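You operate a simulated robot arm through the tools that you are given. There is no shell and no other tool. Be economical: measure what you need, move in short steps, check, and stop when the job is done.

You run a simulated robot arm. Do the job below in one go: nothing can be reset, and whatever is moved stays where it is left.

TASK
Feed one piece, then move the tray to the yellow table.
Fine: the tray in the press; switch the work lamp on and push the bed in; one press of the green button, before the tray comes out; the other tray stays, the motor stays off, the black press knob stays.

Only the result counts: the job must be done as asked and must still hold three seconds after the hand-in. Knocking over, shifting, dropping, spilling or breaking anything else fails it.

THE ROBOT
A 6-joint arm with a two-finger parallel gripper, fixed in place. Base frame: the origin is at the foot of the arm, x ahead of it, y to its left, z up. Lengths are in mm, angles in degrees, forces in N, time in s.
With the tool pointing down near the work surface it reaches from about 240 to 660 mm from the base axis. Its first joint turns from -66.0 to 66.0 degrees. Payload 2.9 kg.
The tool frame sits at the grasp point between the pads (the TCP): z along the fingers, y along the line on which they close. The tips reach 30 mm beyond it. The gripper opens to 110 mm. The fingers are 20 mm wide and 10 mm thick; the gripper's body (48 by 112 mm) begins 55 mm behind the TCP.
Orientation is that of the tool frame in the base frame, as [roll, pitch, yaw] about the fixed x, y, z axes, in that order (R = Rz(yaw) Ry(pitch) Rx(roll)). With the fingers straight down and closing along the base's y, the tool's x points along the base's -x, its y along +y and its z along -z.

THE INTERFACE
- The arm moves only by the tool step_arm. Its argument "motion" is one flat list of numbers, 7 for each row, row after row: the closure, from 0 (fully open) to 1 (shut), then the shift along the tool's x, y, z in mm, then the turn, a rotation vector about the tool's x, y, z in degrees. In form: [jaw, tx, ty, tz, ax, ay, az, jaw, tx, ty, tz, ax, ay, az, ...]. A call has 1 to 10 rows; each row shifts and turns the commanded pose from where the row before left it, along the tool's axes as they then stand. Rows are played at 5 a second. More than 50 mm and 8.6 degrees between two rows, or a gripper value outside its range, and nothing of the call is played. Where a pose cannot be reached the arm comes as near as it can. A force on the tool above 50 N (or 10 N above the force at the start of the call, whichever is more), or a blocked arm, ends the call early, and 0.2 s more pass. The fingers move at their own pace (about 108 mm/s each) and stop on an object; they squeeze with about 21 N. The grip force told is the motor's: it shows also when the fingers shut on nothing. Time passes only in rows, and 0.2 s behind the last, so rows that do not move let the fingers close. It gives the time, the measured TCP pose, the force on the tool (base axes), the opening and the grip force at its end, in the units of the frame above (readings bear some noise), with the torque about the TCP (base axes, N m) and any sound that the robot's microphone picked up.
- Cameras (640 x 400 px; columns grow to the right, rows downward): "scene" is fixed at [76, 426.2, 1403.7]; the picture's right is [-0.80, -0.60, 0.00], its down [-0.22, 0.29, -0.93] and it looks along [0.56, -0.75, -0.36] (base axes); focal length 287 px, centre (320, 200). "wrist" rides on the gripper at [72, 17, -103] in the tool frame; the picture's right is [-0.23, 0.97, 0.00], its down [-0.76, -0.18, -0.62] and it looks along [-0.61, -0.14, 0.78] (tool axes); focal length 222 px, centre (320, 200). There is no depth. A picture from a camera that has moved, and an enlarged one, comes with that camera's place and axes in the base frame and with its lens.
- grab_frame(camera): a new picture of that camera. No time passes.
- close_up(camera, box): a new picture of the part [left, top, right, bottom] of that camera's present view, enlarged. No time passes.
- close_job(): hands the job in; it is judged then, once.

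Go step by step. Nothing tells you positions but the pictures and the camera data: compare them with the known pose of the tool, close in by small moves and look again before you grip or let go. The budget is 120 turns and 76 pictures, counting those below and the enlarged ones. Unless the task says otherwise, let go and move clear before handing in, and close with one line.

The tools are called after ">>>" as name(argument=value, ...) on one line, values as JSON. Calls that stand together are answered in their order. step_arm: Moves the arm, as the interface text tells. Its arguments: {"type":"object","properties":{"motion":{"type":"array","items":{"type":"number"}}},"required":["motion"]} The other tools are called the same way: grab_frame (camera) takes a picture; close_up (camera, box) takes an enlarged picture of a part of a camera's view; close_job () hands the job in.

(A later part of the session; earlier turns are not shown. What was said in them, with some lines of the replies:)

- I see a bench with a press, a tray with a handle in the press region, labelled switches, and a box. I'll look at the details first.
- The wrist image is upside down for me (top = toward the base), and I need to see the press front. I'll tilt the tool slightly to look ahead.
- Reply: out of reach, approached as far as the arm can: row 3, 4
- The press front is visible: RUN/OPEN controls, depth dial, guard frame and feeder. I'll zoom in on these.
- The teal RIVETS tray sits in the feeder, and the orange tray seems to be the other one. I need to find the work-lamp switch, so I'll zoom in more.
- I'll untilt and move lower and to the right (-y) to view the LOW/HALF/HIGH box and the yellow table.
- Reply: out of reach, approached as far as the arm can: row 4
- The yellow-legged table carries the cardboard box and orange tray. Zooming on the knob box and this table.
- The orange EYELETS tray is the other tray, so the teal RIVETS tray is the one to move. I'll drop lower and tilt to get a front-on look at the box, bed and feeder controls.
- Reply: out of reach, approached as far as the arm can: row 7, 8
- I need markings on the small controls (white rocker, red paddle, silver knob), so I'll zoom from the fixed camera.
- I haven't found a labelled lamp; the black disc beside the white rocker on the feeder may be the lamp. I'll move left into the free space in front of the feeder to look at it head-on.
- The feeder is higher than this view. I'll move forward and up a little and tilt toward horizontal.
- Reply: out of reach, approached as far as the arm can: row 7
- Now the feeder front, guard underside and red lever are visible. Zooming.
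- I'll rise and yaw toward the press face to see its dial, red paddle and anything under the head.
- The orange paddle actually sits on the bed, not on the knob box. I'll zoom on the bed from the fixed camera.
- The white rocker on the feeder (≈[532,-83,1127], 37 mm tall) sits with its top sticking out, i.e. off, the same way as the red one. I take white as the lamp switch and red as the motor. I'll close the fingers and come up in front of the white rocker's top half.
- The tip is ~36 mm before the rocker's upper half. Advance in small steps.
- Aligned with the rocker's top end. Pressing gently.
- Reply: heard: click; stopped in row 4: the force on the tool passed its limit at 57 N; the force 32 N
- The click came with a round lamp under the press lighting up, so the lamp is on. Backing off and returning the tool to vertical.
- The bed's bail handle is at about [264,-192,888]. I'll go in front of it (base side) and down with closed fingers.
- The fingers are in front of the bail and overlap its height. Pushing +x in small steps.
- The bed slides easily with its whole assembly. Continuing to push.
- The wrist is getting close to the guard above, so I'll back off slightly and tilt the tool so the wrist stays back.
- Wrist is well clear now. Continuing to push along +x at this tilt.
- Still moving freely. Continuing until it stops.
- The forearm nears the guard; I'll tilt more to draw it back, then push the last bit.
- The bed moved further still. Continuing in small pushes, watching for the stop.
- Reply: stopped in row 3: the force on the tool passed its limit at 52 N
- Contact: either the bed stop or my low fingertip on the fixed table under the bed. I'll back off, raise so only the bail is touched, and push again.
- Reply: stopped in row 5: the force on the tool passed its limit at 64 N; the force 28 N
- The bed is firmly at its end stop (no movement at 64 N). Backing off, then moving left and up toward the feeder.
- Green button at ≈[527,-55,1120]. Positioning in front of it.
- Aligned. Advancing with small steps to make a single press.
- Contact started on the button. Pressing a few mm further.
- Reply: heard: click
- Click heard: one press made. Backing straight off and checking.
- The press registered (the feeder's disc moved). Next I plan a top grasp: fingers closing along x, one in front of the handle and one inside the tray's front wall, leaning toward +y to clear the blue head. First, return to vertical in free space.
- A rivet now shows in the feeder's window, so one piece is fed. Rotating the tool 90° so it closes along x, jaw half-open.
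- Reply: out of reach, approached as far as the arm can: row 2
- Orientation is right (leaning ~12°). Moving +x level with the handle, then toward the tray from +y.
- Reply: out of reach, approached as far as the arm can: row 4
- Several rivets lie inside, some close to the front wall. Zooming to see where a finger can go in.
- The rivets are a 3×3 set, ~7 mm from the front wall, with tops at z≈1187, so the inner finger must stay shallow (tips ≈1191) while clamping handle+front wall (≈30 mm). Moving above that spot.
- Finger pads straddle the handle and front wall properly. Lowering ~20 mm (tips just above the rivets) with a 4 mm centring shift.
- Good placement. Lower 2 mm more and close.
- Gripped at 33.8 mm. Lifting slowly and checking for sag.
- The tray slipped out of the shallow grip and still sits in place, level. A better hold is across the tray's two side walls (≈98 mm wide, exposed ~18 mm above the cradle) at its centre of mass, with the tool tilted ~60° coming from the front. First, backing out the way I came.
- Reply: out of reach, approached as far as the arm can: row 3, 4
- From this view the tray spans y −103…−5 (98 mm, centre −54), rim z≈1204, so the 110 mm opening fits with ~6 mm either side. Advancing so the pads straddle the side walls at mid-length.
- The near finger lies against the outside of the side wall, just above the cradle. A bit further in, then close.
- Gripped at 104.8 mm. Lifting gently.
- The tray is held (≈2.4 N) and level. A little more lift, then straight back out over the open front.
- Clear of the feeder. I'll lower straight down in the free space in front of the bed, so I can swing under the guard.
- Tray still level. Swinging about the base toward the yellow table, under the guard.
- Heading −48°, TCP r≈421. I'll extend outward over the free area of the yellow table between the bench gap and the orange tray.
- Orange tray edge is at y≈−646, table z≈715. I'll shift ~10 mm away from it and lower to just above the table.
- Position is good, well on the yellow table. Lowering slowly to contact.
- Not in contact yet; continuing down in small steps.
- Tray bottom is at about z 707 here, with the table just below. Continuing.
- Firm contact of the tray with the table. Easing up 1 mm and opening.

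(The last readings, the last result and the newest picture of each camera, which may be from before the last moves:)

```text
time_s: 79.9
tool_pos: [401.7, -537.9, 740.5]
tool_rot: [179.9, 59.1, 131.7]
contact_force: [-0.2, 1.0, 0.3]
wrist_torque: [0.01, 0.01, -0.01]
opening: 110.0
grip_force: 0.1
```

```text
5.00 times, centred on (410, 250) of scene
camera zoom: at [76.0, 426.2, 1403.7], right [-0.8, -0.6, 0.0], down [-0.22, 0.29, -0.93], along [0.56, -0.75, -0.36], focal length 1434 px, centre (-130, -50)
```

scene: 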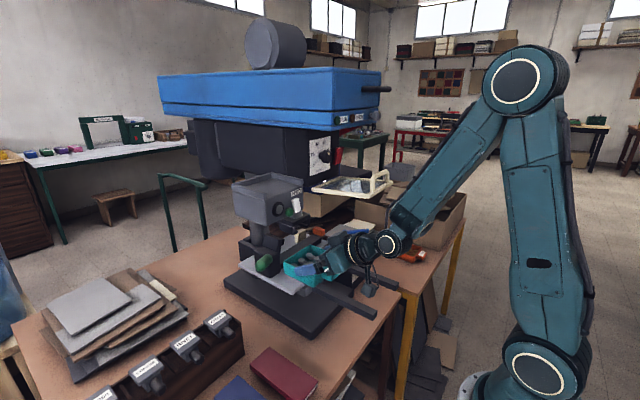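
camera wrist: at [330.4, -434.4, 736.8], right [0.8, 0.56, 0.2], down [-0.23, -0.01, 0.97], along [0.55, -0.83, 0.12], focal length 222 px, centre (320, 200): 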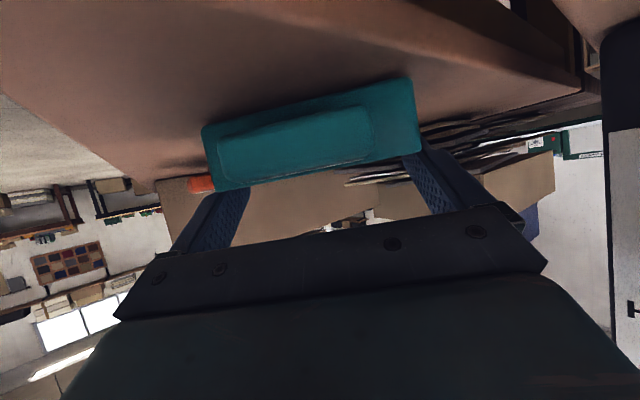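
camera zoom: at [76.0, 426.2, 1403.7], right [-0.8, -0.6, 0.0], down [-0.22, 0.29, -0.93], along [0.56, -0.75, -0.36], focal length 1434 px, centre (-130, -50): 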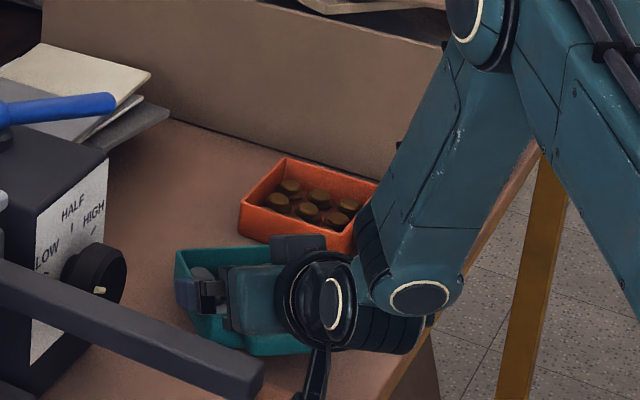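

Released. Raising straight up so the fingers clear the side walls without dragging.

>>> step_arm(motion=[0, -3.4, 0, -2, 0, 0, 0, 0, -5.1, 0, -3.1, 0, 0, 0, 0, -5.1, 0, -3.1, 0, 0, 0, 0, -8.6, 0, -5.1, 0, 0, 0, 0, -8.6, 0, -5.1, 0, 0, 0, 0, -17.2, 0, -10.2, 0, 0, 0, 0, -17.2, 0, -10.2, 0, 0, 0, 0, -17.2, 0, -10.2, 0, 0, 0, 0, -17.2, 0, -10.2, 0, 0, 0])

>>> step_arm(motion=[0, -8, 0, -35, 0, 0, 0, 0, -8, 0, -35, 0, 0, 0, 0, -8, 0, -35, 0, 0, 0])

>>> grab_frame(camera="scene")

```text
time_s: 81.9
tool_pos: [400.9, -538.9, 854.4]
tool_rot: [179.8, 59.1, 131.7]
contact_force: [-0.4, 0.2, -0.2]
wrist_torque: [-0.01, 0.04, -0.02]
opening: 110.1
grip_force: 0.0
```

```text
time_s: 82.7
tool_pos: [350.6, -482.4, 931.3]
tool_rot: [180.0, 59.1, 131.5]
contact_force: [-0.5, -0.6, 1.1]
wrist_torque: [-0.02, -0.01, 0.03]
opening: 109.9
grip_force: 0.0
```

```text
2 pictures are left
```

scene: 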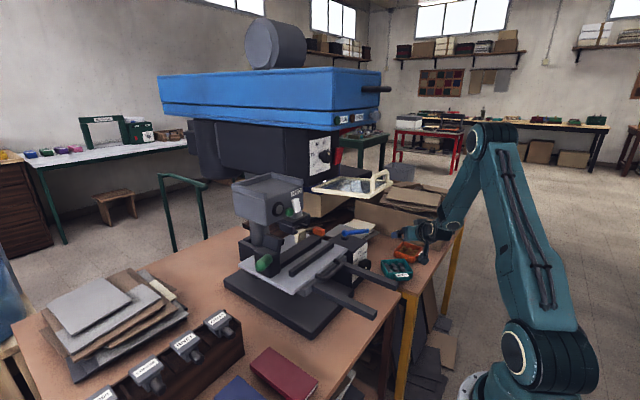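

>>> close_up(camera="scene", box=[340, 210, 470, 300])

>>> close_up(camera="scene", box=[220, 100, 380, 300])

```text
4.44 times, centred on (405, 255) of scene
camera zoom: at [76.0, 426.2, 1403.7], right [-0.8, -0.6, 0.0], down [-0.22, 0.29, -0.93], along [0.56, -0.75, -0.36], focal length 1274 px, centre (-58, -44)
```

zoom: 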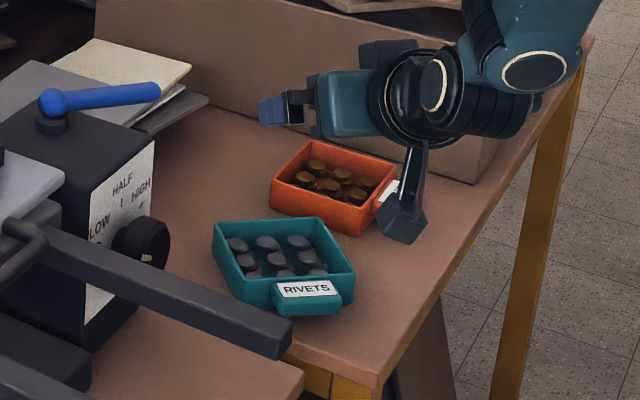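

```text
2.00 times, centred on (300, 200) of scene
camera zoom: at [76.0, 426.2, 1403.7], right [-0.8, -0.6, 0.0], down [-0.22, 0.29, -0.93], along [0.56, -0.75, -0.36], focal length 573 px, centre (360, 200)
```

zoom: 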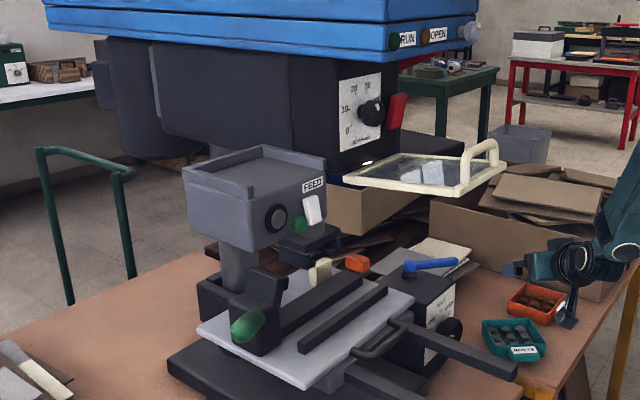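

The RIVETS tray stands level on the yellow table with its rivets in it. The orange tray is untouched, the lamp is on, the bed is in, RUN is unlit and the arm is clear.

>>> close_job()

```text
The job is handed in.
```

I fed one piece with the lamp on and the bed pushed in, then moved the RIVETS tray to the yellow table and handed the job in; my first grip on the tray slipped, but it stayed in the feeder and nothing spilled.
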